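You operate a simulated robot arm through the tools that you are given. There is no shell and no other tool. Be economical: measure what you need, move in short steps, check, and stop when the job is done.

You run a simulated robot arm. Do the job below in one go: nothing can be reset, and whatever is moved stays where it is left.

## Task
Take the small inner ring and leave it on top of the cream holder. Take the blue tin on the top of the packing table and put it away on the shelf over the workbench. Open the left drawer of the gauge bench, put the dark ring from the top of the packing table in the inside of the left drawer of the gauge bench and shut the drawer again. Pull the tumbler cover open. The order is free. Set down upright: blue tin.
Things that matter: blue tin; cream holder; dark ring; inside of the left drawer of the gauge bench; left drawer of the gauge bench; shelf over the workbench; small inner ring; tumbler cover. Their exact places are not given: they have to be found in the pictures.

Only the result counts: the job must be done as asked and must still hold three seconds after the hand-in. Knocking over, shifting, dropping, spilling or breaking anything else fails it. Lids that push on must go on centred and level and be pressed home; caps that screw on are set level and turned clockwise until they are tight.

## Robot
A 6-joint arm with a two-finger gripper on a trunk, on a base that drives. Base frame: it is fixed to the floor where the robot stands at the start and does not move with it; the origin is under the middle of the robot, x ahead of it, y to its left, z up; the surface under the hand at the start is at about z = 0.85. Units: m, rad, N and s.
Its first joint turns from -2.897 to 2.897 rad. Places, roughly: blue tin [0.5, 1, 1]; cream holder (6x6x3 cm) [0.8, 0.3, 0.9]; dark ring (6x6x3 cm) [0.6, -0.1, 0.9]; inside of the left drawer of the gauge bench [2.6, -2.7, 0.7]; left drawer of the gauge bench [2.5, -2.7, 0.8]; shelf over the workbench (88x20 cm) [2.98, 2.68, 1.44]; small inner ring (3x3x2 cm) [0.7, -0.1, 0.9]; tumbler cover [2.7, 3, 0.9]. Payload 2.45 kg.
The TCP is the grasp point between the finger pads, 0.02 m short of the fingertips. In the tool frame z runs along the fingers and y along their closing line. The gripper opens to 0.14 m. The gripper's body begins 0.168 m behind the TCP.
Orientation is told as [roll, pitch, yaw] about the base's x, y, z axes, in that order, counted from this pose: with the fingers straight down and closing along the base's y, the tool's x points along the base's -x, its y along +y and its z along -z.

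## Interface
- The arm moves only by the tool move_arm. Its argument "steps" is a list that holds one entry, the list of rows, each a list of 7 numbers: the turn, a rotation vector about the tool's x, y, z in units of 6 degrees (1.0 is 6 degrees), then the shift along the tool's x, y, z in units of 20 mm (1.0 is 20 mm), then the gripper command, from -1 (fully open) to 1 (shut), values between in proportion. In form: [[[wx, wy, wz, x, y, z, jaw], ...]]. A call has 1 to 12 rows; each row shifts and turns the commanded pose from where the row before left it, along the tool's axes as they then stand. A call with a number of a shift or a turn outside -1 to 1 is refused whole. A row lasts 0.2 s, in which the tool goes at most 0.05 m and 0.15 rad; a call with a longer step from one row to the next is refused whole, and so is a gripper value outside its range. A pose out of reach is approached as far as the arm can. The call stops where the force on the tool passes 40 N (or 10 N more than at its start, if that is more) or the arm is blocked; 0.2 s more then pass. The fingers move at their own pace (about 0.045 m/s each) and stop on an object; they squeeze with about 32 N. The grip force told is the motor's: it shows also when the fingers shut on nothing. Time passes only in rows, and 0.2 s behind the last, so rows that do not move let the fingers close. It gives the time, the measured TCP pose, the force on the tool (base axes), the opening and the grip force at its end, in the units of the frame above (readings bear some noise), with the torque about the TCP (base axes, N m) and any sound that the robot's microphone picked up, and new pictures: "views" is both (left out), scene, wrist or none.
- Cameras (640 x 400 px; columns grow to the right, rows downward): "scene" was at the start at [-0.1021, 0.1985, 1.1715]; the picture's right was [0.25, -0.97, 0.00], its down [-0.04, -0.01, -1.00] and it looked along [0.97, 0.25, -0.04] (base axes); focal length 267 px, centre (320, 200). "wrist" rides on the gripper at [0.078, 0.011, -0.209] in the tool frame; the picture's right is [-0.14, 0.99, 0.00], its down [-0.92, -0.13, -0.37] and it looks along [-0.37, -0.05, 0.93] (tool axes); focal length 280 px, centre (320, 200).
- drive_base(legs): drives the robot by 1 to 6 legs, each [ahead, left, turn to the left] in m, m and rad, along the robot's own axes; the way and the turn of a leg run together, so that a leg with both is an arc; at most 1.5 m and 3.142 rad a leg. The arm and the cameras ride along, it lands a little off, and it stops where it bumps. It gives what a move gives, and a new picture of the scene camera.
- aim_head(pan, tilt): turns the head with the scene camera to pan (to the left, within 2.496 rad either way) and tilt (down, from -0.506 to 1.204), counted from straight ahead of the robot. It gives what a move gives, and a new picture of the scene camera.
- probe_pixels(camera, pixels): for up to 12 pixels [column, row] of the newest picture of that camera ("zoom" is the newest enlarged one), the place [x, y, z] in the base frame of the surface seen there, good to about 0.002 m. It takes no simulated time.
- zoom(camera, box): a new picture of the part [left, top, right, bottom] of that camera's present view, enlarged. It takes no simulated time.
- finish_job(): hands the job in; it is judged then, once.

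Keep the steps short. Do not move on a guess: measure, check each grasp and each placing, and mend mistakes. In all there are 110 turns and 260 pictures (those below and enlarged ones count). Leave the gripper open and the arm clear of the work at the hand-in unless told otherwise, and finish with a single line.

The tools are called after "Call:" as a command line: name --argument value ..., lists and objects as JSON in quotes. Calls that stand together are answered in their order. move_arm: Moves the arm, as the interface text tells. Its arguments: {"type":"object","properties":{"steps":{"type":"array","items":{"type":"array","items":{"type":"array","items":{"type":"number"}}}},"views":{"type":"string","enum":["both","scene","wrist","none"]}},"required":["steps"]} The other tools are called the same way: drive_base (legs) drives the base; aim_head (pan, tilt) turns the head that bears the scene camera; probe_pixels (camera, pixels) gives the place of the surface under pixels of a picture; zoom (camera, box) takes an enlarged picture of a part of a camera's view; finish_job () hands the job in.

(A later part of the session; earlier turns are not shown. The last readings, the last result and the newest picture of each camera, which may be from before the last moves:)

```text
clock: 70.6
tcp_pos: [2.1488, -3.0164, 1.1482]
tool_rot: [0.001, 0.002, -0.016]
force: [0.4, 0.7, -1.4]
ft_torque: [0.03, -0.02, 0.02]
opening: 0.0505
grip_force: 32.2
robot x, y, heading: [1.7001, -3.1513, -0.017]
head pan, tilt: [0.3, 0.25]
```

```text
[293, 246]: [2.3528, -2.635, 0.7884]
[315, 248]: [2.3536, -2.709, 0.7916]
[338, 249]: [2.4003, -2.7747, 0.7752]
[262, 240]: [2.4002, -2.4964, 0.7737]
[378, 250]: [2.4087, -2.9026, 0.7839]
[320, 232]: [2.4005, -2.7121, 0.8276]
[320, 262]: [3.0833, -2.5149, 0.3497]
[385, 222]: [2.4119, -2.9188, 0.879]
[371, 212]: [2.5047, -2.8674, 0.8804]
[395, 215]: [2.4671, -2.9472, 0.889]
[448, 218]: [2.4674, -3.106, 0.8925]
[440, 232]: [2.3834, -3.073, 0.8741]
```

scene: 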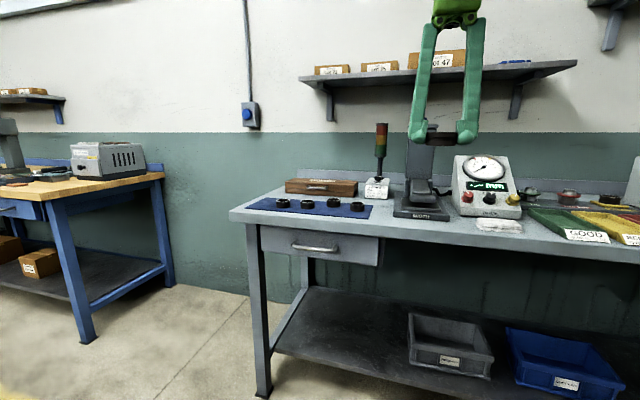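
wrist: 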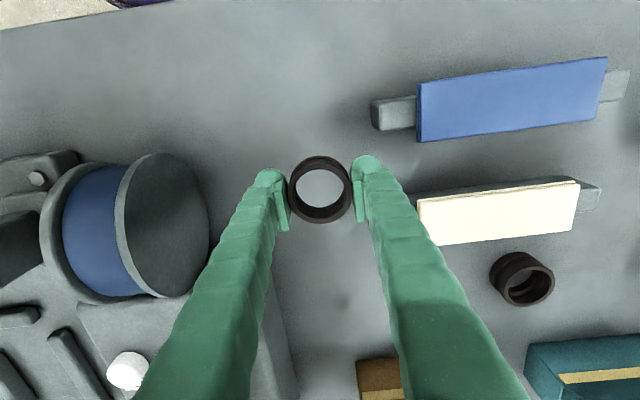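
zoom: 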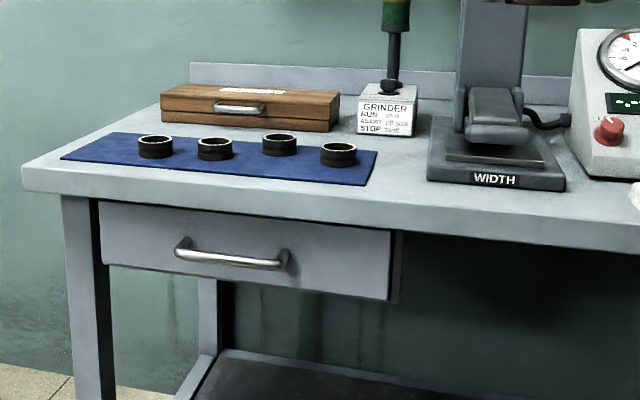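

Free strip: front edge x 2.385–2.467 at y≈-3.0, in front of the "WIDTH" stand, bench top about 0.878. I'll check the stand's geometry before going there.

Call:
probe_pixels --camera "scene" --pixels '[[420, 140], [420, 175], [395, 218], [446, 218], [420, 190], [440, 195], [425, 183], [385, 228], [410, 228], [470, 205], [385, 205], [425, 227]]'

Call:
move_arm --steps '[[[0, 0, 0, -1, 0, 0, 1], [0, 0, 0, -1, 0, 0, 1], [0, 0, 0, -1, 0, 0, 1], [0, 0, 0, -1, 0, 0, 1], [0, 0, 0, -1, 0, 0, 1], [0, 0, 0, -1, 0, 0, 1], [0, 0, 0, -1, 0, 0, 1], [0, 0, 0, -1, 0, 0, 1], [0, 0, 0, -1, 0, 0, 1]]]' --views "both"

```text
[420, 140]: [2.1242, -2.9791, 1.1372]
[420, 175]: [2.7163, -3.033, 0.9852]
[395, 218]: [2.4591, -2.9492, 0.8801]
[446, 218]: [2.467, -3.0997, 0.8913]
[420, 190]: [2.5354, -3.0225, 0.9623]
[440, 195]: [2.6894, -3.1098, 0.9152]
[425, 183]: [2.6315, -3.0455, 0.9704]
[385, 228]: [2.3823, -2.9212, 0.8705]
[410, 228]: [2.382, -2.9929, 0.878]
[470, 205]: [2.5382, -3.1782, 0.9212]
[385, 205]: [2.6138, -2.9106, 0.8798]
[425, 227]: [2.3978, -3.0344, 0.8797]
```

```text
clock: 72.6
tcp_pos: [2.3282, -3.0196, 1.148]
tool_rot: [0.0, -0.001, -0.016]
force: [-0.5, 0.5, -1.3]
ft_torque: [0.05, -0.05, 0.0]
opening: 0.0507
grip_force: 31.8
robot x, y, heading: [1.7013, -3.1462, -0.012]
head pan, tilt: [0.3, 0.25]
```

scene: 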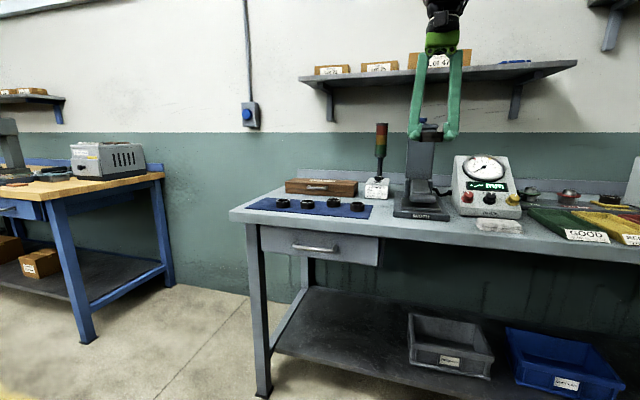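
wrist: 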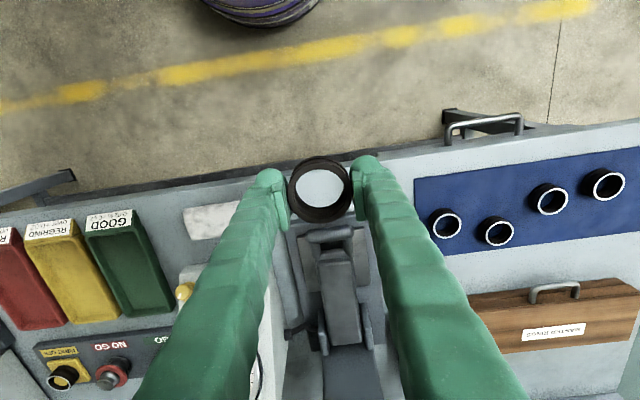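

I'll move to (2.423,-3.005) and down to z≈0.93.

Call:
move_arm --steps '[[[0, 0, 0, -1, 0.7, 0.4, 1], [0, 0, 0, -1, 0, 1, 1], [0, 0, 0, -1, 0, 1, 1], [0, 0, 0, -1, 0, 1, 1], [0, 0, 0, -0.75, 0, 1, 1], [0, 0, 0, 0, 0, 1, 1], [0, 0, 0, 0, 0, 1, 1], [0, 0, 0, 0, 0, 1, 1], [0, 0, 0, 0, 0, 1, 1], [0, 0, 0, 0, 0, 1, 1], [0, 0, 0, 0, 0, 1, 1], [0, 0, 0, 0, 0, 0, 1]]]' --views "wrist"

```text
clock: 75.2
tcp_pos: [2.4249, -3.0069, 0.9397]
tool_rot: [0.001, 0.002, -0.014]
force: [-0.3, -0.4, -1.4]
ft_torque: [0.02, 0.01, -0.01]
opening: 0.0505
grip_force: 31.2
robot x, y, heading: [1.6942, -3.1466, -0.017]
head pan, tilt: [0.3, 0.25]
```

wrist: 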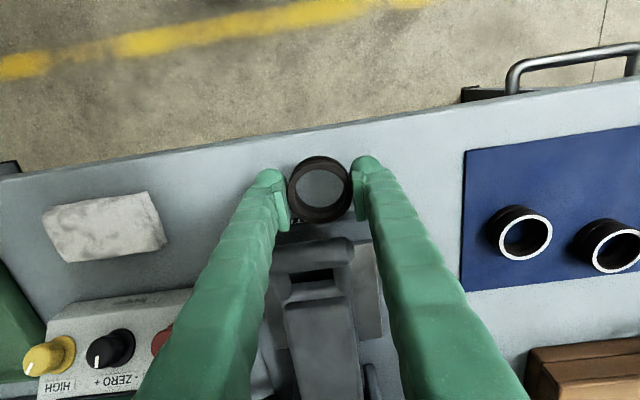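

Call:
probe_pixels --camera "wrist" --pixels '[[320, 157], [320, 218], [300, 222], [300, 232], [340, 240], [320, 150], [320, 143], [245, 160]]'

Call:
zoom --camera "wrist" --box '[240, 130, 400, 270]'

```text
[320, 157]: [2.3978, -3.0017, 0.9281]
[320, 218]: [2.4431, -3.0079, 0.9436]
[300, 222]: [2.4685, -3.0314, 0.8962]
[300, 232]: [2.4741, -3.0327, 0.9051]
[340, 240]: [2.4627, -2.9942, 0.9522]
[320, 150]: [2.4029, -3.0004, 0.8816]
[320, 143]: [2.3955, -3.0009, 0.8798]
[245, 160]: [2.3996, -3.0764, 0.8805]
```

```text
2.86 times, centred on (320, 200) of wrist
```

zoom: 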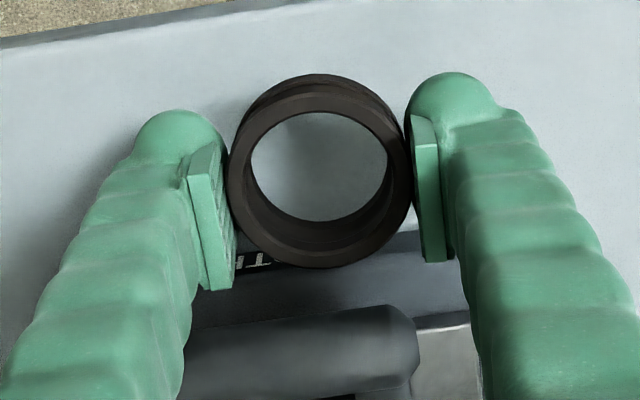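

Clear. I'll shift 4 mm toward the front and lower onto the bench (TCP≈0.902).

Call:
move_arm --steps '[[[0, 0, 0, 0.2, 0, 0.8, 1], [0, 0, 0, 0, 0, 0.6, 1], [0, 0, 0, 0, 0, 0.3, 1], [0, 0, 0, 0, 0, 0.13, 1], [0, 0, 0, 0, 0, 0.05, 1], [0, 0, 0, 0, 0, 0, 1], [0, 0, 0, 0, 0, 0, 0.2], [0, 0, 0, 0, 0, 0, 0.05]]]' --views "wrist"

```text
clock: 77.0
tcp_pos: [2.4204, -3.0072, 0.9017]
tool_rot: [0.0, 0.001, -0.017]
force: [-0.3, 0.4, 0.1]
ft_torque: [0.01, 0.02, 0.02]
opening: 0.0666
grip_force: 0.1
robot x, y, heading: [1.6996, -3.1466, -0.012]
head pan, tilt: [0.3, 0.25]
```

wrist: 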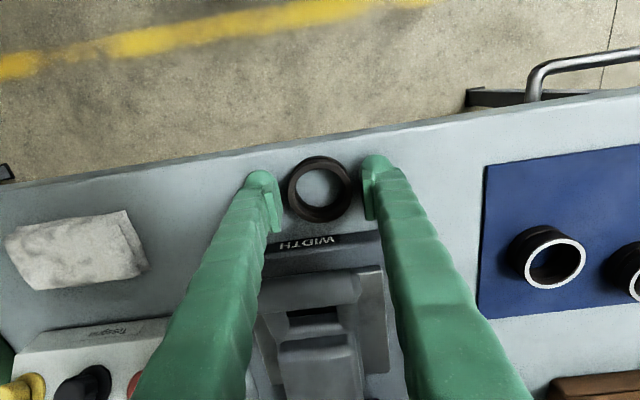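

The ring sits on the bench. I'll lift and retract.

Call:
move_arm --steps '[[[0, 0, 0, 0, 0, -1, 0], [0, 0, 0, 0, 0, -1, 0], [0, 0, 0, 0, 0, -1, 0], [0, 0, 0, 0, 0, -1, 0], [0, 0, 0, 1, 0, -1, 0], [0, 0, 0, 1, 0, -1, 0], [0, 0, 0, 1, 0, 0, 0], [0, 0, 0, 1, 0, 0, 0], [0, 0, 0, 1, 0, 0, 0], [0, 0, 0, 1, 0, 0, 0], [0, 0, 0, 1, 0, 0, 0], [0, 0, 0, 1, 0, 0, 0]]]' --views "none"

Call:
drive_base --legs '[[-0.08, 0.4, 0.015]]'

Call:
move_arm --steps '[[[0, -1, 0, 0, 0, 0, 0], [0, -1, 0, 0, 0, 0, 0], [0, -1, 0, 0, 0, 0, 0], [0, -1, 0, 0, 0, 0, 0], [0, -1, 0, 0, 0, 0, 0], [0, -1, 0, 0, 0, 0, 0], [0, -1, 0, 0, 0, 0, 0], [0, -1, 0, 0, 0, 0, 0], [0, -1, 0, 0, 0, 0, 0], [0, -1, 0, 0, 0, 0, 0], [0, -1, 0, 0, 0, 0, 0], [0, -1, 0, 0, 0, 0, 0]]]' --views "scene"

```text
clock: 79.6
tcp_pos: [2.2603, -3.0064, 1.021]
tool_rot: [0.0, -0.001, -0.015]
force: [1.0, -0.2, 0.7]
ft_torque: [-0.05, 0.02, 0.03]
opening: 0.0699
grip_force: 0.0
robot x, y, heading: [1.6988, -3.1506, -0.017]
head pan, tilt: [0.3, 0.25]
```

```text
clock: 82.1
tcp_pos: [2.1802, -2.5967, 1.0211]
tool_rot: [0.0, -0.001, 0.009]
force: [0.0, -0.1, 0.4]
ft_torque: [-0.05, 0.0, -0.01]
opening: 0.07
grip_force: 0.0
robot x, y, heading: [1.6213, -2.751, 0.013]
head pan, tilt: [0.3, 0.25]
```

scene: 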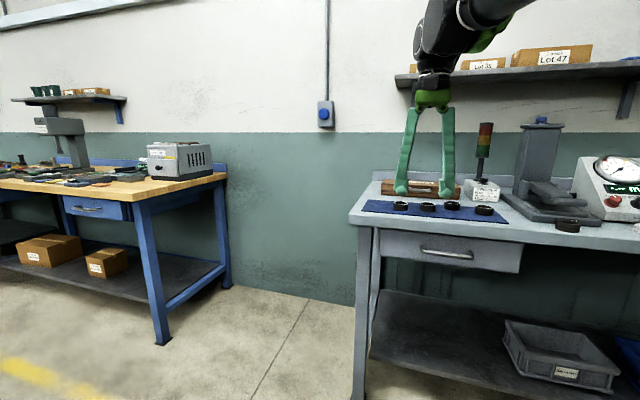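

```text
clock: 84.7
tcp_pos: [2.179, -2.5971, 1.0226]
tool_rot: [0.0, -1.258, 0.007]
force: [0.3, -0.9, -0.1]
ft_torque: [0.0, 0.01, 0.02]
opening: 0.0699
grip_force: 0.0
robot x, y, heading: [1.6207, -2.7503, 0.008]
head pan, tilt: [0.3, 0.25]
```

scene: 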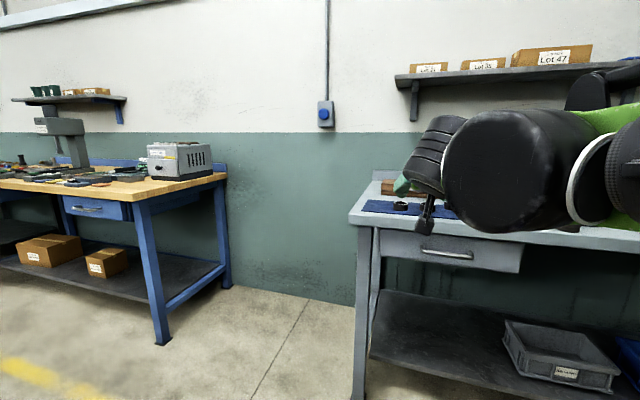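

The wrist turns well. I'll finish the pitch, begin rolling 90°, and probe the handle.

Call:
move_arm --steps '[[[0, -1, 0, 0, -1, 0, 0], [0, -1, 0, 0, -1, 0, 0], [0, -1, 0, 0, -1, 0, 0], [0, 0, 1, 0, 0, 0, 0], [0, 0, 1, 0, 0, 0, 0], [0, 0, 1, 0, 0, 0, 0], [0, 0, 1, 0, 0, 0, 0], [0, 0, 1, 0, 0, 0, 0], [0, 0, 1, 0, 0, 0, 0], [0, 0, 1, 0, 0, 0, 0], [0, 0, 1, 0, 0, 0, 0], [0, 0, 1, 0, 0, 0, 0]]]' --views "none"

Call:
move_arm --steps '[[[0, 0, 1, 0, 0, 0, 0], [0, 0, 1, 0, 0, 0, 0], [0, 0, 1, 0, 0, 0, 0], [0, 0, 1, 0, 0, 0, 0], [0, 0, 1, 0, 0, 0, 0], [0, 0, 1, 0, 0, 0, 0], [0, 0, 0, 0, 0, 0, 0]]]' --views "both"

Call:
probe_pixels --camera "scene" --pixels '[[422, 251], [445, 253], [470, 257], [440, 240], [520, 268], [384, 240]]'

```text
clock: 87.3
tcp_pos: [2.1795, -2.6561, 1.0219]
tool_rot: [1.571, -0.628, -1.562]
force: [0.3, 0.0, -0.2]
ft_torque: [-0.01, 0.02, 0.0]
opening: 0.0701
grip_force: 0.0
robot x, y, heading: [1.6218, -2.7542, 0.006]
head pan, tilt: [0.3, 0.25]
```

```text
clock: 88.9
tcp_pos: [2.1846, -2.6664, 1.0213]
tool_rot: [1.53, -0.012, -1.549]
force: [-0.8, -0.8, 0.0]
ft_torque: [0.01, -0.01, -0.01]
opening: 0.07
grip_force: 0.1
out of reach, approached as far as the arm can: row 6
robot x, y, heading: [1.6211, -2.7549, 0.009]
head pan, tilt: [0.3, 0.25]
```

scene: 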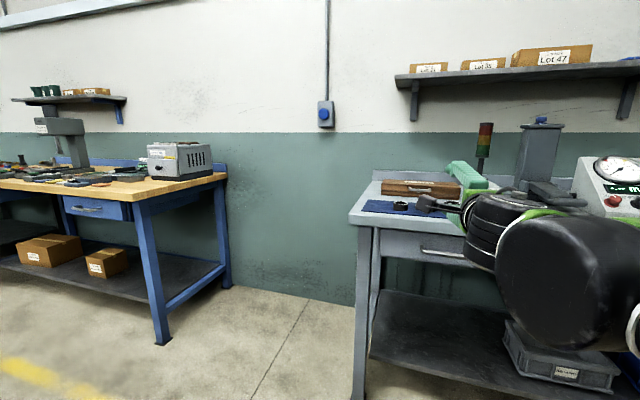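
wrist: 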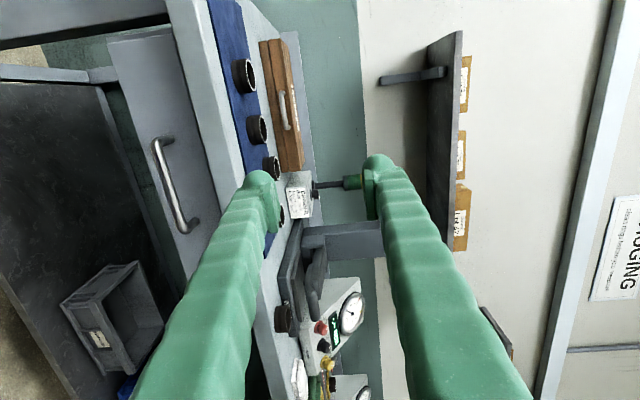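

```text
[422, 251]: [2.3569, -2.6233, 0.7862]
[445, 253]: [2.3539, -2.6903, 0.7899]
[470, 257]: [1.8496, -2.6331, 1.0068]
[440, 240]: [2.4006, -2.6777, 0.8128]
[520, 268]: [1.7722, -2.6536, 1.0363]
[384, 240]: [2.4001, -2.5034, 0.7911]
```

Tool now points forward with the fingers stacked vertically. I'll probe the handle in the wrist view, (155–190, 140–232).

Call:
probe_pixels --camera "wrist" --pixels '[[157, 155], [164, 180], [172, 200], [180, 222], [163, 140], [195, 225], [112, 100], [190, 100], [196, 150]]'

Call:
zoom --camera "wrist" --box '[80, 80, 260, 260]'

```text
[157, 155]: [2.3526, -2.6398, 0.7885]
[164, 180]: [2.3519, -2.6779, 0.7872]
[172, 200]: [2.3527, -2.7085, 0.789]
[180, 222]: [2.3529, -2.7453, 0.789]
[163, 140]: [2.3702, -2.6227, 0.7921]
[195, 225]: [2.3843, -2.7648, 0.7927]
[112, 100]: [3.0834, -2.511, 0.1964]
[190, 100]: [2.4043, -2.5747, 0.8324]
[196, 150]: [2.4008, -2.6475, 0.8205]
```

```text
2.22 times, centred on (170, 170) of wrist
```

zoom: 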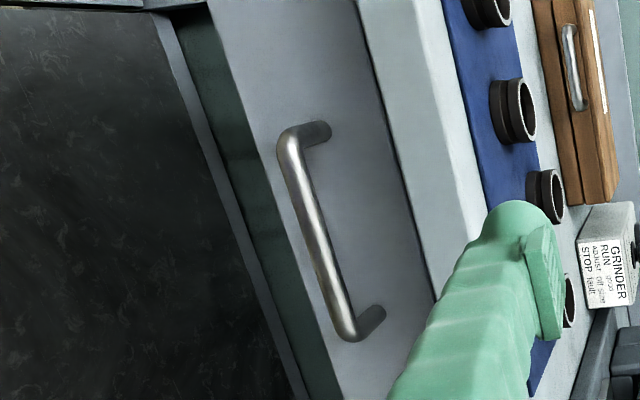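

Handle bar: centre y −2.692, x≈2.356, z≈0.789. I'll descend in front of it at x≈2.18.

Call:
move_arm --steps '[[[0, 0, 0, -0.6, -1, 0, 0.2], [0, 0, 0, -0.6, -1, 0, 0.2], [0, 0, 0, 0, -1, 0, 0.2], [0, 0, 0, 0, -1, 0, 0.2], [0, 0, 0, 0, -1, 0, 0.2], [0, 0, 0, 0, -1, 0, 0.2], [0, 0, 0, 0, -1, 0, 0.2], [0, 0, 0, 0, -1, 0, 0.2], [0, 0, 0, 0, -1, 0, 0.2], [0, 0, 0, 0, -1, 0, 0.2], [0, 0, 0, 0, -1, 0, 0.2], [0, 0, 0, 0, 0, 0, 0.2]]]' --views "wrist"

```text
clock: 91.5
tcp_pos: [2.1902, -2.7272, 0.8014]
tool_rot: [1.561, -0.001, -1.557]
force: [-0.1, 0.3, 0.3]
ft_torque: [0.03, -0.01, -0.02]
opening: 0.0559
grip_force: 0.0
out of reach, approached as far as the arm can: row 1, 2, 3, 4, 5, 6, 7
robot x, y, heading: [1.622, -2.7518, 0.01]
head pan, tilt: [0.3, 0.25]
```

wrist: 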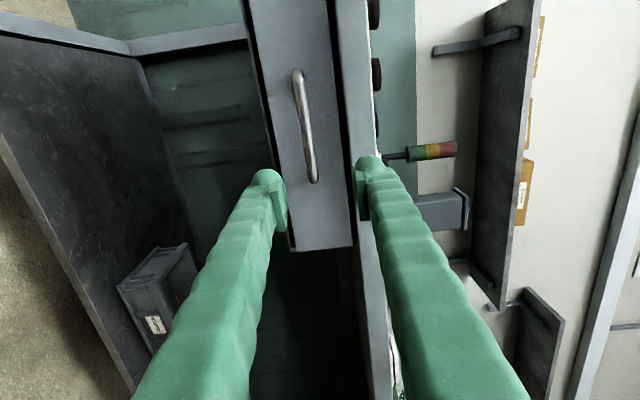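

Now reachable. I'll correct y by +0.035 and z by −0.012 and advance toward the handle.

Call:
move_arm --steps '[[[0, 0, 0, 0.9, -0.3, 0, 0.2], [0, 0, 0, 0.85, -0.3, 0, 0.2], [0, 0, 0, 0, 0, 1, 0.2], [0, 0, 0, 0, 0, 1, 0.2], [0, 0, 0, 0, 0, 1, 0.2], [0, 0, 0, 0, 0, 1, 0.2], [0, 0, 0, 0, 0, 0, 0.2]]]' --views "wrist"

```text
clock: 93.1
tcp_pos: [2.275, -2.7151, 0.7932]
tool_rot: [1.56, -0.002, -1.558]
force: [-0.1, 0.7, -0.4]
ft_torque: [0.02, 0.01, 0.02]
opening: 0.0561
grip_force: 0.1
out of reach, approached as far as the arm can: row 1, 2, 3, 4, 5, 6
robot x, y, heading: [1.6207, -2.7519, 0.008]
head pan, tilt: [0.3, 0.25]
```

wrist: 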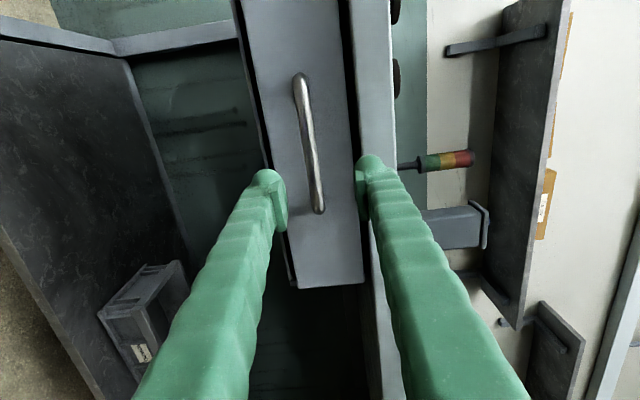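

The arm is limited in y here, so I'll nudge the base left 2.5 cm to centre on the handle.

Call:
drive_base --legs '[[0, 0.025, 0]]'

Call:
move_arm --steps '[[[0, 0, 0, 0, -0.1, 1, 0.2], [0, 0, 0, 0, -0.1, 1, 0.2], [0, 0, 0, 0, 0, 1, 0.2], [0, 0, 0, 0, 0, 0.5, 0.2], [0, 0, 0, 0, 0, 0, 0.2]]]' --views "wrist"

```text
clock: 94.0
tcp_pos: [2.2731, -2.6893, 0.7943]
tool_rot: [1.559, -0.003, -1.559]
force: [-0.2, 0.0, 1.0]
ft_torque: [0.02, 0.02, 0.03]
opening: 0.0561
grip_force: 0.1
robot x, y, heading: [1.6222, -2.7263, 0.008]
head pan, tilt: [0.3, 0.25]
```

scene: 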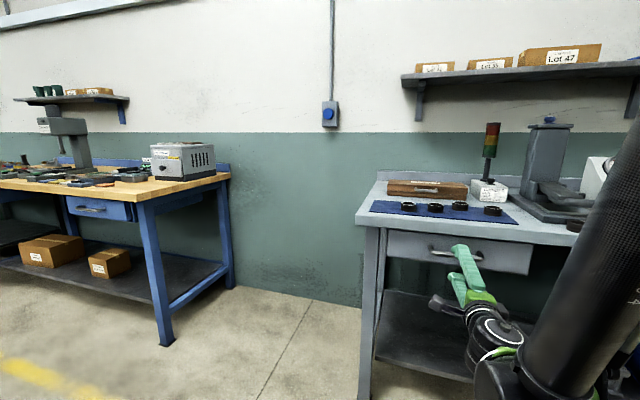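

```text
clock: 95.2
tcp_pos: [2.3444, -2.6888, 0.7876]
tool_rot: [1.559, -0.002, -1.558]
force: [0.0, -0.4, -0.2]
ft_torque: [0.02, 0.0, -0.03]
opening: 0.0563
grip_force: 0.1
robot x, y, heading: [1.6197, -2.7288, 0.007]
head pan, tilt: [0.3, 0.25]
```

wrist: 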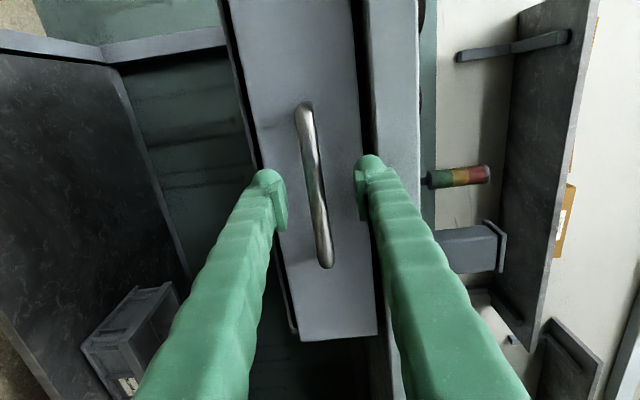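

The handle is between the fingers. I'll advance 10 mm and close.

Call:
move_arm --steps '[[[0, 0, 0, 0, 0, 0.5, 0.2], [0, 0, 0, 0, 0, 0, 0.5], [0, 0, 0, 0, 0, 0, 1], [0, 0, 0, 0, 0, 0, 1], [0, 0, 0, 0, 0, 0, 1], [0, 0, 0, 0, 0, 0, 1]]]' --views "wrist"

```text
clock: 96.3
tcp_pos: [2.3556, -2.6885, 0.7868]
tool_rot: [1.553, -0.002, -1.559]
force: [-5.0, 1.8, -65.8]
ft_torque: [-0.68, 0.48, 0.05]
opening: 0.0157
grip_force: 31.7
robot x, y, heading: [1.6211, -2.7287, 0.012]
head pan, tilt: [0.3, 0.25]
stopped in row 5: the force on the tool passed its limit at 44 N (the readings are from after the stop); the commanded pose is now the measured one
```

wrist: 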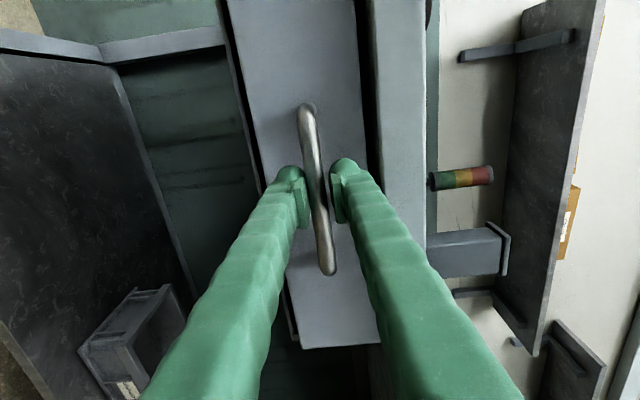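

Gripped, but with 66 N pushing down, so the tool sits a little high. I'll ease down about 2 mm and see.

Call:
move_arm --steps '[[[0, 0, 0, 0, -0.1, 0, 1], [0, 0, 0, 0, 0, 0, 1]]]' --views "none"

```text
clock: 96.9
tcp_pos: [2.3559, -2.6886, 0.7856]
tool_rot: [1.555, -0.002, -1.562]
force: [-4.9, -1.4, -60.6]
ft_torque: [-0.63, 0.44, -0.04]
opening: 0.0119
grip_force: 39.0
robot x, y, heading: [1.6217, -2.7264, 0.009]
head pan, tilt: [0.3, 0.25]
```

Call:
move_arm --steps '[[[0, 0, 0, 0, -0.15, 0, 1], [0, 0, 0, 0, 0, 0, 1]]]' --views "none"

```text
clock: 97.5
tcp_pos: [2.3538, -2.6883, 0.7848]
tool_rot: [1.558, 0.001, -1.558]
force: [3.6, -2.4, 45.4]
ft_torque: [0.54, -0.3, 0.2]
opening: 0.0118
grip_force: 38.7
robot x, y, heading: [1.6215, -2.7268, 0.008]
head pan, tilt: [0.3, 0.25]
```

Overshot slightly, so I'll go up about 1 mm and then pull back gently.

Call:
move_arm --steps '[[[0, 0, 0, 0, 0.065, 0, 1], [0, 0, 0, 0, 0, 0, 1], [0, 0, 0, 0, 0, -0.3, 1], [0, 0, 0, 0, 0, -0.3, 1], [0, 0, 0, 0, 0, -0.4, 1]]]' --views "none"

```text
clock: 98.7
tcp_pos: [2.3349, -2.6891, 0.784]
tool_rot: [1.556, -0.001, -1.559]
force: [0.1, 2.5, -36.4]
ft_torque: [-0.35, 0.23, 0.01]
opening: 0.0116
grip_force: 38.6
robot x, y, heading: [1.6184, -2.7249, 0.01]
head pan, tilt: [0.3, 0.25]
```

The drawer is moving. I'll keep pulling.

Call:
move_arm --steps '[[[0, 0, 0, 0, -0.02, -0.6, 1], [0, 0, 0, 0, 0, -0.6, 1], [0, 0, 0, 0, 0, -0.6, 1], [0, 0, 0, 0, 0, -0.6, 1], [0, 0, 0, 0, 0, -0.6, 1]]]' --views "wrist"

```text
clock: 99.4
tcp_pos: [2.3089, -2.6888, 0.7842]
tool_rot: [1.553, 0.002, -1.559]
force: [-2.1, 2.4, -44.5]
ft_torque: [-0.34, 0.28, -0.03]
opening: 0.0113
grip_force: 38.5
out of reach, approached as far as the arm can: row 3
robot x, y, heading: [1.623, -2.7256, 0.014]
head pan, tilt: [0.3, 0.25]
stopped in row 3: the force on the tool passed its limit at 57 N (the readings are from after the stop); the commanded pose is now the measured one
```

wrist: 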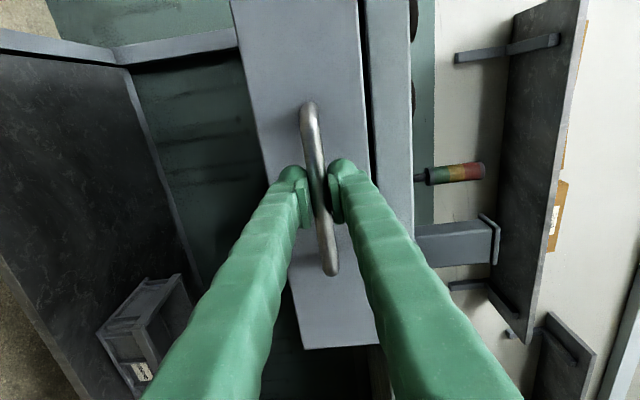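

The arm is at its reach limit, so I'll trim the height slightly and pull by driving the base back 0.15 m.

Call:
move_arm --steps '[[[0, 0, 0, 0, -0.04, 0, 1], [0, 0, 0, 0, 0, 0, 1]]]' --views "none"

Call:
drive_base --legs '[[-0.15, 0, 0]]'

```text
clock: 100.0
tcp_pos: [2.3092, -2.6893, 0.7858]
tool_rot: [1.554, -0.002, -1.559]
force: [-1.1, 3.0, -32.7]
ft_torque: [-0.32, 0.19, 0.01]
opening: 0.0115
grip_force: 38.6
robot x, y, heading: [1.6167, -2.7257, 0.007]
head pan, tilt: [0.3, 0.25]
```

```text
clock: 101.3
tcp_pos: [2.1922, -2.6892, 0.7852]
tool_rot: [1.553, -0.002, -1.557]
force: [0.2, 1.7, -23.4]
ft_torque: [-0.12, 0.1, 0.06]
opening: 0.011
grip_force: 38.4
robot x, y, heading: [1.5039, -2.7273, 0.005]
head pan, tilt: [0.3, 0.25]
stopped in leg 1: the force on the tool passed its limit at 45 N (the readings are from after the stop); the commanded pose is now the measured one
```

scene: 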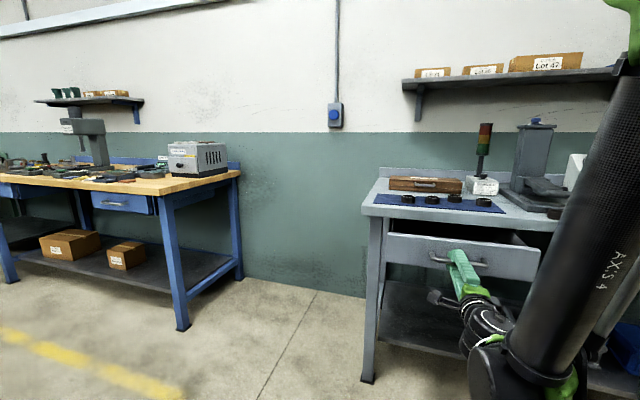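

The drawer is open about 16 cm. I'll release the handle and back off.

Call:
move_arm --steps '[[[0, 0, 0, 0, 0, 0, 0.2], [0, 0, 0, 0, 0, 0, 0.2], [0, 0, 0, 0, 0, 0, 0.2], [0, 0, 0, 0, 0, -1, 0.2], [0, 0, 0, 0, 0, -1, 0.2], [0, 0, 0, 0, 0, -1, 0.2], [0, 0, 0, 0, 0, 0, 0.2]]]' --views "wrist"

```text
clock: 102.9
tcp_pos: [2.1317, -2.6895, 0.7935]
tool_rot: [1.549, 0.002, -1.556]
force: [-0.1, 0.1, 0.3]
ft_torque: [0.0, -0.01, -0.02]
opening: 0.0558
grip_force: 0.0
out of reach, approached as far as the arm can: row 5
robot x, y, heading: [1.506, -2.7257, 0.012]
head pan, tilt: [0.3, 0.25]
```

wrist: 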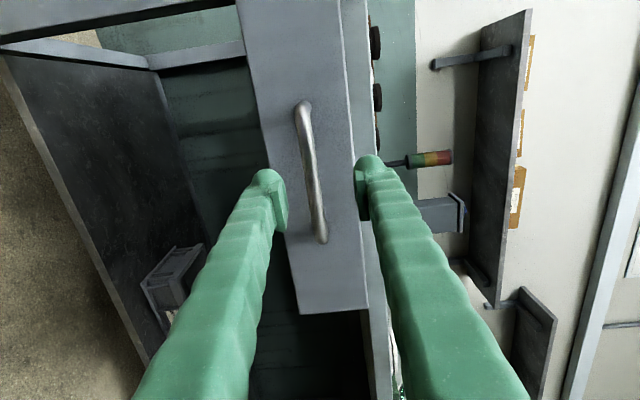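

Clear of the handle. I'll raise the hand and rotate the tool back to pointing down: a 120° turn about tool axis (1,1,−1), 14 rows of 0.825.

Call:
move_arm --steps '[[[0, 0, 0, 0, 1, 0, 0], [0, 0, 0, 0, 1, 0, 0], [0, 0, 0, 0, 1, 0, 0], [0, 0, 0, 0, 1, 0, 0], [0, 0, 0, 0, 1, 0, 0], [0, 0, 0, 0, 1, 0, 0], [0, 0, 0, 0, 1, 0, 0], [0, 0, 0, 0, 1, 0, 0], [0, 0, 0, 0, 1, 0, 0], [0, 0, 0, 0, 1, 0, 0], [0.825, 0.825, -0.825, 0, 0, 0, 0], [0.825, 0.825, -0.825, 0, 0, 0, 0]]]' --views "none"

Call:
move_arm --steps '[[[0.825, 0.825, -0.825, 0, 0, 0, 0], [0.825, 0.825, -0.825, 0, 0, 0, 0], [0.825, 0.825, -0.825, 0, 0, 0, 0], [0.825, 0.825, -0.825, 0, 0, 0, 0], [0.825, 0.825, -0.825, 0, 0, 0, 0], [0.825, 0.825, -0.825, 0, 0, 0, 0], [0.825, 0.825, -0.825, 0, 0, 0, 0], [0.825, 0.825, -0.825, 0, 0, 0, 0], [0.825, 0.825, -0.825, 0, 0, 0, 0], [0.825, 0.825, -0.825, 0, 0, 0, 0], [0.825, 0.825, -0.825, 0, 0, 0, 0], [0.825, 0.825, -0.825, 0, 0, 0, 0]]]' --views "both"

```text
clock: 105.5
tcp_pos: [2.1359, -2.7096, 0.9787]
tool_rot: [1.436, -0.165, -1.528]
force: [0.3, 1.5, -0.1]
ft_torque: [-0.06, -0.06, -0.3]
opening: 0.0698
grip_force: 0.1
out of reach, approached as far as the arm can: row 11, 12
robot x, y, heading: [1.5036, -2.7241, 0.017]
head pan, tilt: [0.3, 0.25]
```

```text
clock: 108.1
tcp_pos: [2.1345, -2.6997, 0.9781]
tool_rot: [0.091, -0.031, -0.125]
force: [-0.1, -0.3, 1.0]
ft_torque: [0.0, -0.02, 0.01]
opening: 0.0698
grip_force: 0.0
robot x, y, heading: [1.5046, -2.7243, 0.015]
head pan, tilt: [0.3, 0.25]
```

scene: 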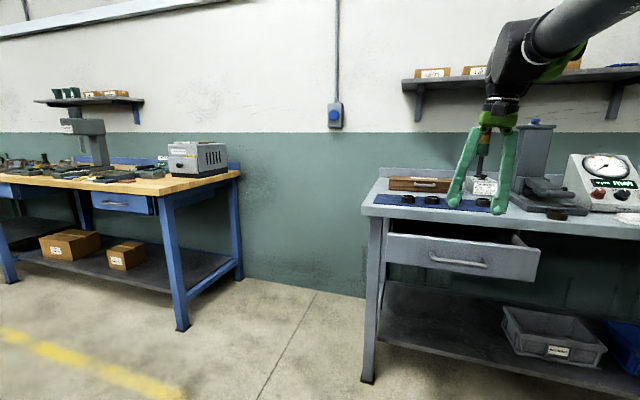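
wrist: 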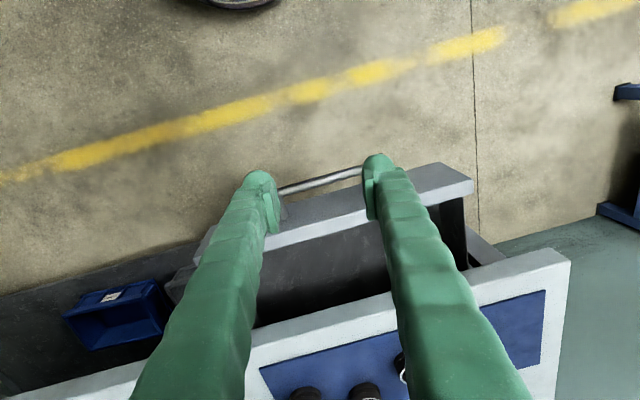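

I'll correct the residual tilt, then move the base forward 0.1 and right 0.1 for reach to the parked ring.

Call:
move_arm --steps '[[[0.87, 0.3, -0.6, 0, 0, -1, 0], [0, 0, -0.6, 0, 0, -1, 0], [0, 0, 0, 0, 0, -1, 0]]]' --views "none"

Call:
drive_base --legs '[[0.1, -0.1, 0]]'

Call:
move_arm --steps '[[[0, 0, 0, -0.8, -1, 0, 0], [0, 0, 0, -0.8, -1, 0, 0], [0, 0, 0, -0.8, -1, 0, 0], [0, 0, 0, -0.8, -1, 0, 0], [0, 0, 0, -0.8, -1, 0, 0], [0, 0, 0, -0.8, -1, 0, 0], [0, 0, 0, -0.8, -1, 0, 0], [0, 0, 0, -0.8, -1, 0, 0], [0, 0, 0, -0.8, -1, 0, 0], [0, 0, 0, -0.8, -1, 0, 0], [0, 0, 0, 0, 0, 0, 0]]]' --views "wrist"

```text
clock: 108.9
tcp_pos: [2.1346, -2.7026, 1.0381]
tool_rot: [-0.002, -0.006, -0.002]
force: [0.4, 0.2, 0.4]
ft_torque: [0.03, -0.05, 0.02]
opening: 0.07
grip_force: 0.1
robot x, y, heading: [1.5029, -2.7269, 0.01]
head pan, tilt: [0.3, 0.25]
```

```text
clock: 110.2
tcp_pos: [2.2343, -2.7992, 1.037]
tool_rot: [0.0, -0.004, 0.0]
force: [0.5, 0.0, -0.2]
ft_torque: [0.01, 0.01, -0.02]
opening: 0.0699
grip_force: 0.0
robot x, y, heading: [1.6051, -2.8263, 0.006]
head pan, tilt: [0.3, 0.25]
```

scene: 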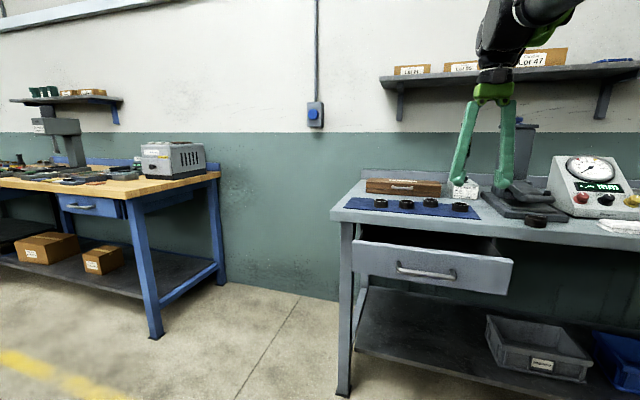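

```text
clock: 112.6
tcp_pos: [2.3934, -2.9996, 1.0396]
tool_rot: [0.001, -0.004, 0.001]
force: [0.3, 0.9, -0.1]
ft_torque: [-0.03, 0.01, 0.02]
opening: 0.07
grip_force: 0.0
robot x, y, heading: [1.6031, -2.8255, 0.011]
head pan, tilt: [0.3, 0.25]
```

wrist: 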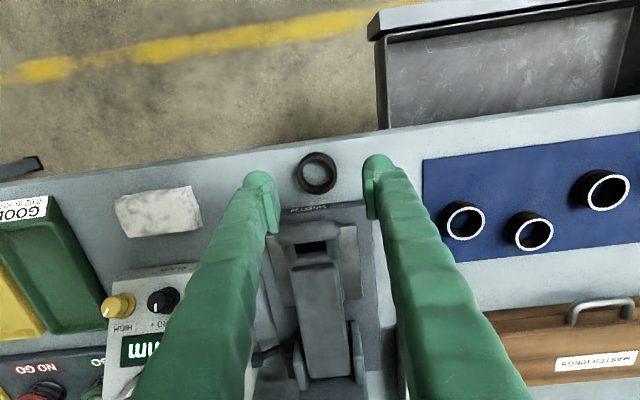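

Call:
probe_pixels --camera "wrist" --pixels '[[297, 173], [336, 172], [316, 153], [317, 192], [317, 172], [385, 45], [520, 110], [420, 100], [500, 60], [400, 22], [610, 100], [600, 20]]'

Call:
move_arm --steps '[[[0, 0, 0, -0.7, -0.3, 1, 0], [0, 0, 0, -0.7, 0, 1, 0], [0, 0, 0, 0, 0, 1, 0], [0, 0, 0, 0, 0, 1, 0], [0, 0, 0, 0, 0, 0.7, 0], [0, 0, 0, 0, 0, 0, 0]]]' --views "wrist"

```text
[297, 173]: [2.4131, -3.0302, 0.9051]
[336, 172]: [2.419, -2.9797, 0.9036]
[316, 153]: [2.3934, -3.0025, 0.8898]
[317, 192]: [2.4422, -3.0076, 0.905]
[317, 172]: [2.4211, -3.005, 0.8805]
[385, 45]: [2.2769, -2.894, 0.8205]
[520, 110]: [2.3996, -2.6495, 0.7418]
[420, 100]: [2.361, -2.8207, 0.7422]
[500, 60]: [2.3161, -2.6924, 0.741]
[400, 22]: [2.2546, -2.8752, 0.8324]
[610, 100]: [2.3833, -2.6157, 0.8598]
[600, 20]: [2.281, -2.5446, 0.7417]
```

```text
clock: 114.0
tcp_pos: [2.423, -3.0029, 0.9442]
tool_rot: [0.0, -0.005, -0.001]
force: [-0.7, 0.6, 0.4]
ft_torque: [-0.01, 0.02, -0.02]
opening: 0.0701
grip_force: 0.1
robot x, y, heading: [1.6032, -2.8245, 0.014]
head pan, tilt: [0.3, 0.25]
```

wrist: 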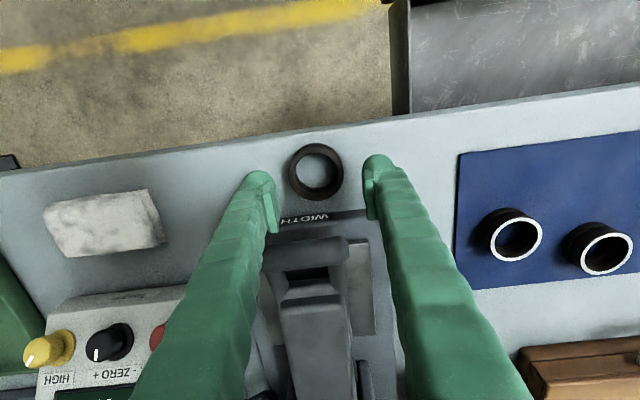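

Call:
move_arm --steps '[[[0, 0, 0, 0.15, -0.1, 0.9, 0], [0, 0, 0, 0, 0, 0.7, 0], [0, 0, 0, 0, 0, 0.52, 0], [0, 0, 0, 0, 0, 0, 0.3], [0, 0, 0, 0, 0, 0, 1], [0, 0, 0, 0, 0, 0, 1], [0, 0, 0, 0, 0, 0, 1], [0, 0, 0, 0, 0, -0.4, 1], [0, 0, 0, 0, 0, -1, 1], [0, 0, 0, 0, 0, -1, 1], [0, 0, 0, 0, 0, -1, 1], [0, 0, 0, 0, 0, -1, 1]]]' --views "wrist"

```text
clock: 116.6
tcp_pos: [2.4211, -3.0072, 0.9902]
tool_rot: [0.0, -0.004, -0.001]
force: [0.7, -0.7, -0.8]
ft_torque: [-0.02, -0.02, -0.04]
opening: 0.0506
grip_force: 32.0
robot x, y, heading: [1.6046, -2.8239, 0.014]
head pan, tilt: [0.3, 0.25]
```

wrist: 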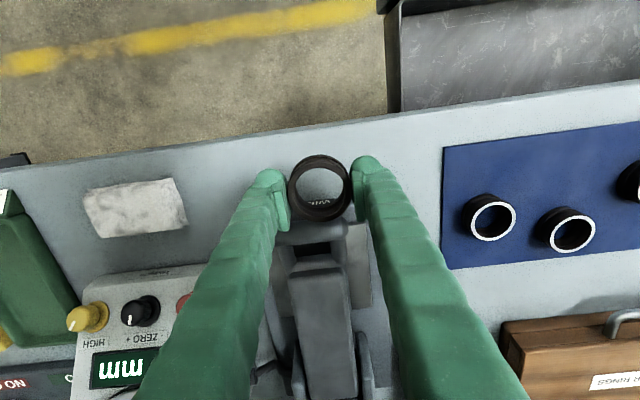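

Ring held. I'll move above the open drawer at (2.317,-2.72).

Call:
move_arm --steps '[[[0, 0, 0, 0.5, 1, 0, 1], [0, 0, 0, 0.5, 1, 0, 1], [0, 0, 0, 0.5, 1, 0, 1], [0, 0, 0, 0.5, 1, 0, 1], [0, 0, 0, 0.5, 1, 0, 1], [0, 0, 0, 0.5, 1, 0, 1], [0, 0, 0, 0.5, 1, 0, 1], [0, 0, 0, 0.5, 1, 0, 1], [0, 0, 0, 0.5, 1, 0, 1], [0, 0, 0, 0.5, 1, 0, 1], [0, 0, 0, 0.2, 1, 0, 1], [0, 0, 0, 0, 1, 0, 1]]]' --views "none"

Call:
move_arm --steps '[[[0, 0, 0, 0, 1, 0.5, 1], [0, 0, 0, 0, 1, 1, 1], [0, 0, 0, 0, 0.35, 1, 1], [0, 0, 0, 0, 0, 1, 1], [0, 0, 0, 0, 0, 0, 1]]]' --views "wrist"

```text
clock: 119.2
tcp_pos: [2.3148, -2.7662, 0.99]
tool_rot: [0.0, -0.005, -0.001]
force: [1.2, -0.6, -1.4]
ft_torque: [-0.01, 0.02, 0.02]
opening: 0.0506
grip_force: 32.1
robot x, y, heading: [1.6005, -2.8275, 0.01]
head pan, tilt: [0.3, 0.25]
```

```text
clock: 120.4
tcp_pos: [2.3144, -2.7193, 0.9211]
tool_rot: [0.0, -0.003, -0.002]
force: [0.4, 0.4, -2.0]
ft_torque: [0.0, 0.02, -0.01]
opening: 0.0506
grip_force: 31.9
robot x, y, heading: [1.604, -2.8235, 0.01]
head pan, tilt: [0.3, 0.25]
```

wrist: 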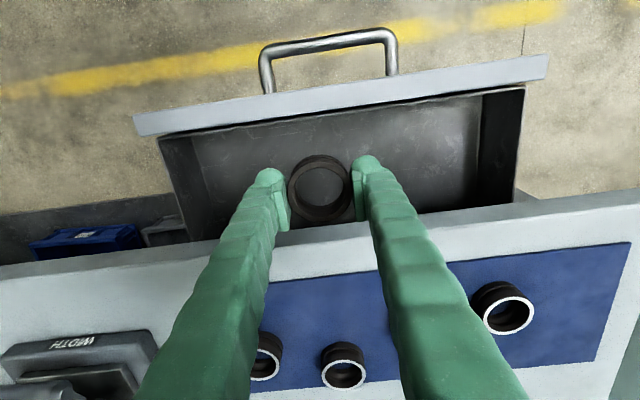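

Call:
move_arm --steps '[[[0, 0, 0, 0, 0, 1, 1], [0, 0, 0, 0, 0, 1, 1], [0, 0, 0, 0, 0, 1, 1], [0, 0, 0, 0, 0, 1, 1], [0, 0, 0, 0, 0, 1, 1], [0, 0, 0, 0, 0, 1, 1], [0, 0, 0, 0, 0, 0.8, 1], [0, 0, 0, 0, 0, 0.6, 1], [0, 0, 0, 0, 0, 0.4, 1], [0, 0, 0, 0, 0, 0, 1]]]' --views "wrist"

```text
clock: 122.6
tcp_pos: [2.3168, -2.7193, 0.7639]
tool_rot: [0.0, -0.005, 0.001]
force: [-0.2, -0.8, -1.4]
ft_torque: [0.02, 0.04, 0.01]
opening: 0.0502
grip_force: 31.7
robot x, y, heading: [1.6036, -2.8284, 0.015]
head pan, tilt: [0.3, 0.25]
```

wrist: 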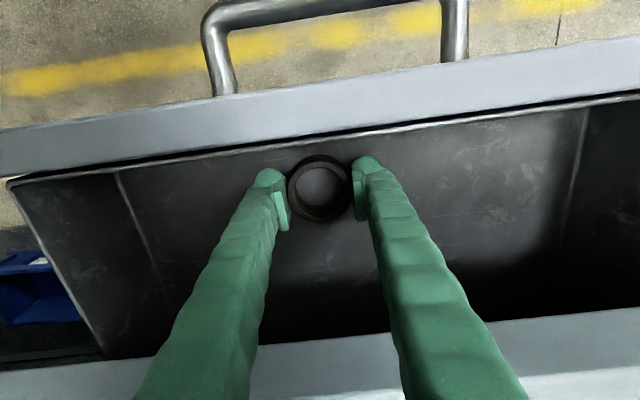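

The ring is at floor level in the drawer. I'll lower 1 mm, release and rise.

Call:
move_arm --steps '[[[0, 0, 0, 0, 0, 0.05, 1], [0, 0, 0, 0, 0, 0, 0.2], [0, 0, 0, 0, 0, 0, 0], [0, 0, 0, 0, 0, -1, 0], [0, 0, 0, 0, 0, -1, 0], [0, 0, 0, 0, 0, -1, 0], [0, 0, 0, 0, 0, -1, 0], [0, 0, 0, 0, 0, -1, 0], [0, 0, 0, 0, 0, -1, 0], [0, 0, 0, 0, 0, -1, 0], [0, 0, 0, 0, 0, -1, 0], [0, 0, 0, 0, 0, -1, 0]]]' --views "wrist"

```text
clock: 125.2
tcp_pos: [2.3142, -2.7187, 0.9443]
tool_rot: [0.001, -0.005, 0.001]
force: [0.0, 0.5, 0.8]
ft_torque: [-0.02, 0.02, -0.02]
opening: 0.0698
grip_force: 0.0
robot x, y, heading: [1.6023, -2.8261, 0.009]
head pan, tilt: [0.3, 0.25]
```

wrist: 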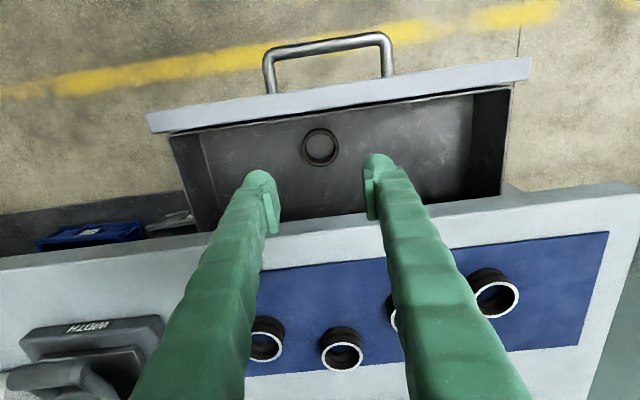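

The ring lies flat in the drawer. Now I'll close it: bring the shut fingers in front of the handle (x≈2.13), lower, and push forward.

Call:
move_arm --steps '[[[0, 0, 0, 1, 0.3, 0, 1], [0, 0, 0, 1, 0.3, 0, 1], [0, 0, 0, 1, 0.3, 0, 1], [0, 0, 0, 1, 0.3, 0, 1], [0, 0, 0, 1, 0.2, 0, 1], [0, 0, 0, 1, 0, 0, 1], [0, 0, 0, 1, 0, 0, 1], [0, 0, 0, 1, 0, 0, 1], [0, 0, 0, 1, 0, 0, 1], [0, 0, 0, 0.5, 0, 0, 1], [0, 0, 0, 0, 0, 0, 1]]]' --views "none"

Call:
move_arm --steps '[[[0, 0, 0, 0, 0, 1, 1], [0, 0, 0, 0, 0, 1, 1], [0, 0, 0, 0, 0, 1, 1], [0, 0, 0, 0, 0, 1, 1], [0, 0, 0, 0, 0, 1, 1], [0, 0, 0, 0, 0, 1, 1], [0, 0, 0, 0, 0, 1, 1], [0, 0, 0, 0, 0, 0.6, 1], [0, 0, 0, 0, 0, 0, 1]]]' --views "wrist"

```text
clock: 127.6
tcp_pos: [2.1269, -2.6909, 0.9429]
tool_rot: [-0.002, -0.006, 0.0]
force: [0.8, -0.5, -0.4]
ft_torque: [0.01, -0.03, -0.01]
opening: 0.0001
grip_force: 29.3
robot x, y, heading: [1.6063, -2.8264, 0.011]
head pan, tilt: [0.3, 0.25]
```

```text
clock: 129.6
tcp_pos: [2.1264, -2.6914, 0.7911]
tool_rot: [0.001, -0.004, 0.0]
force: [-0.1, -0.1, 0.9]
ft_torque: [-0.01, 0.0, 0.05]
opening: 0.0
grip_force: 29.2
robot x, y, heading: [1.6035, -2.8231, 0.008]
head pan, tilt: [0.3, 0.25]
```

wrist: 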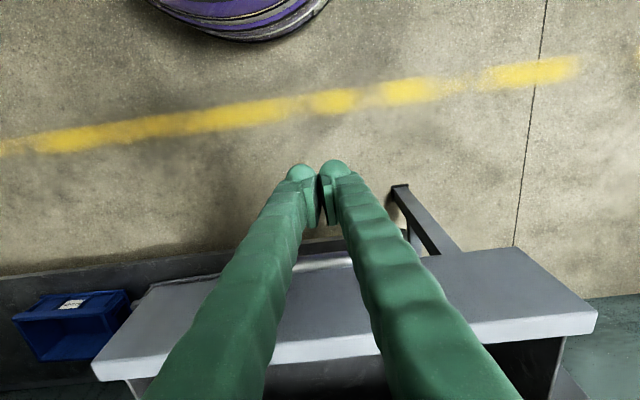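

Positioned in front of the handle. I'll push forward.

Call:
move_arm --steps '[[[0, 0, 0, -0.8, 0, 0, 1], [0, 0, 0, -0.8, 0, 0, 1], [0, 0, 0, -0.8, 0, 0, 1], [0, 0, 0, -0.8, 0, 0, 1], [0, 0, 0, -0.8, 0, 0, 1], [0, 0, 0, -0.8, 0, 0, 1], [0, 0, 0, -0.8, 0, 0, 1], [0, 0, 0, -0.8, 0, 0, 1], [0, 0, 0, -0.8, 0, 0, 1], [0, 0, 0, -0.8, 0, 0, 1], [0, 0, 0, -0.8, 0, 0, 1]]]' --views "wrist"

Call:
move_arm --steps '[[[0, 0, 0, -0.4, 0, 0, 1], [0, 0, 0, -0.4, 0, 0, 1], [0, 0, 0, -0.3, 0, 0, 1], [0, 0, 0, -0.3, 0, 0, 1], [0, 0, 0, -0.2, 0, 0, 1], [0, 0, 0, -0.2, 0, 0, 1]]]' --views "both"

```text
clock: 132.0
tcp_pos: [2.3011, -2.6903, 0.7914]
tool_rot: [0.001, -0.009, -0.002]
force: [-0.6, -0.1, -0.3]
ft_torque: [-0.01, -0.03, 0.0]
opening: 0.0
grip_force: 28.9
robot x, y, heading: [1.6047, -2.8252, 0.011]
head pan, tilt: [0.3, 0.25]
```

wrist: 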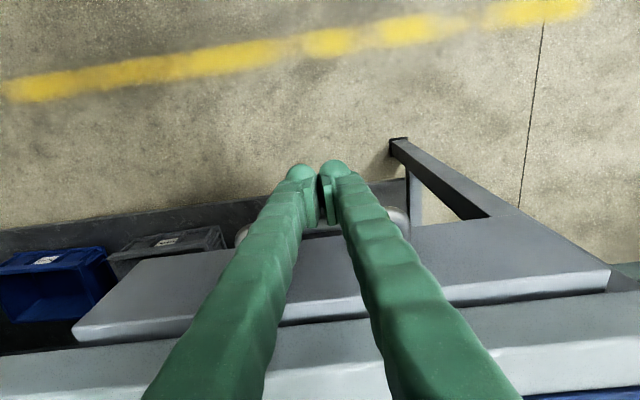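

```text
clock: 133.3
tcp_pos: [2.3324, -2.6903, 0.791]
tool_rot: [-0.003, 0.002, 0.002]
force: [-9.5, 0.0, -1.0]
ft_torque: [-0.04, 0.1, -0.07]
opening: 0.006
grip_force: 29.3
robot x, y, heading: [1.5997, -2.825, 0.009]
head pan, tilt: [0.3, 0.25]
stopped in row 6: the force on the tool passed its limit at 47 N (the readings are from after the stop); the commanded pose is now the measured one
```

scene: 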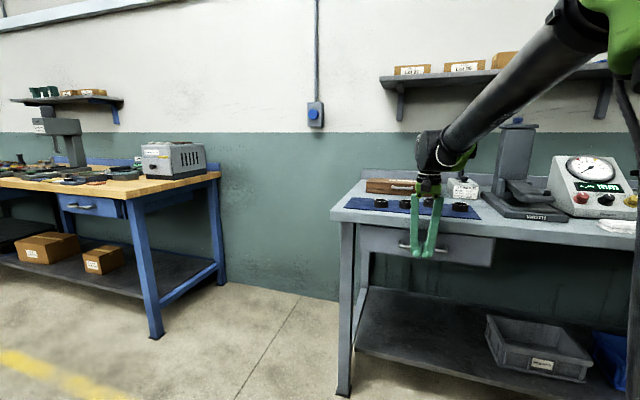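
wrist: 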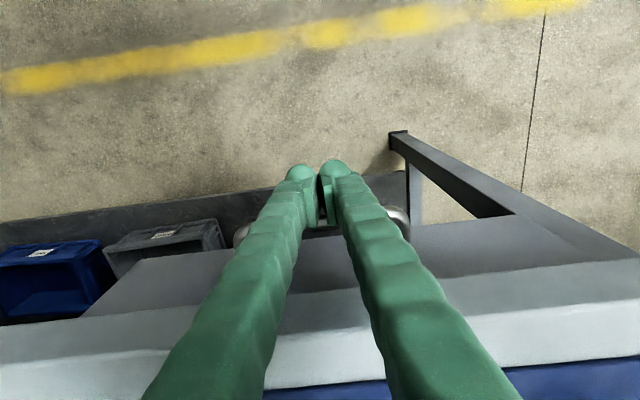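

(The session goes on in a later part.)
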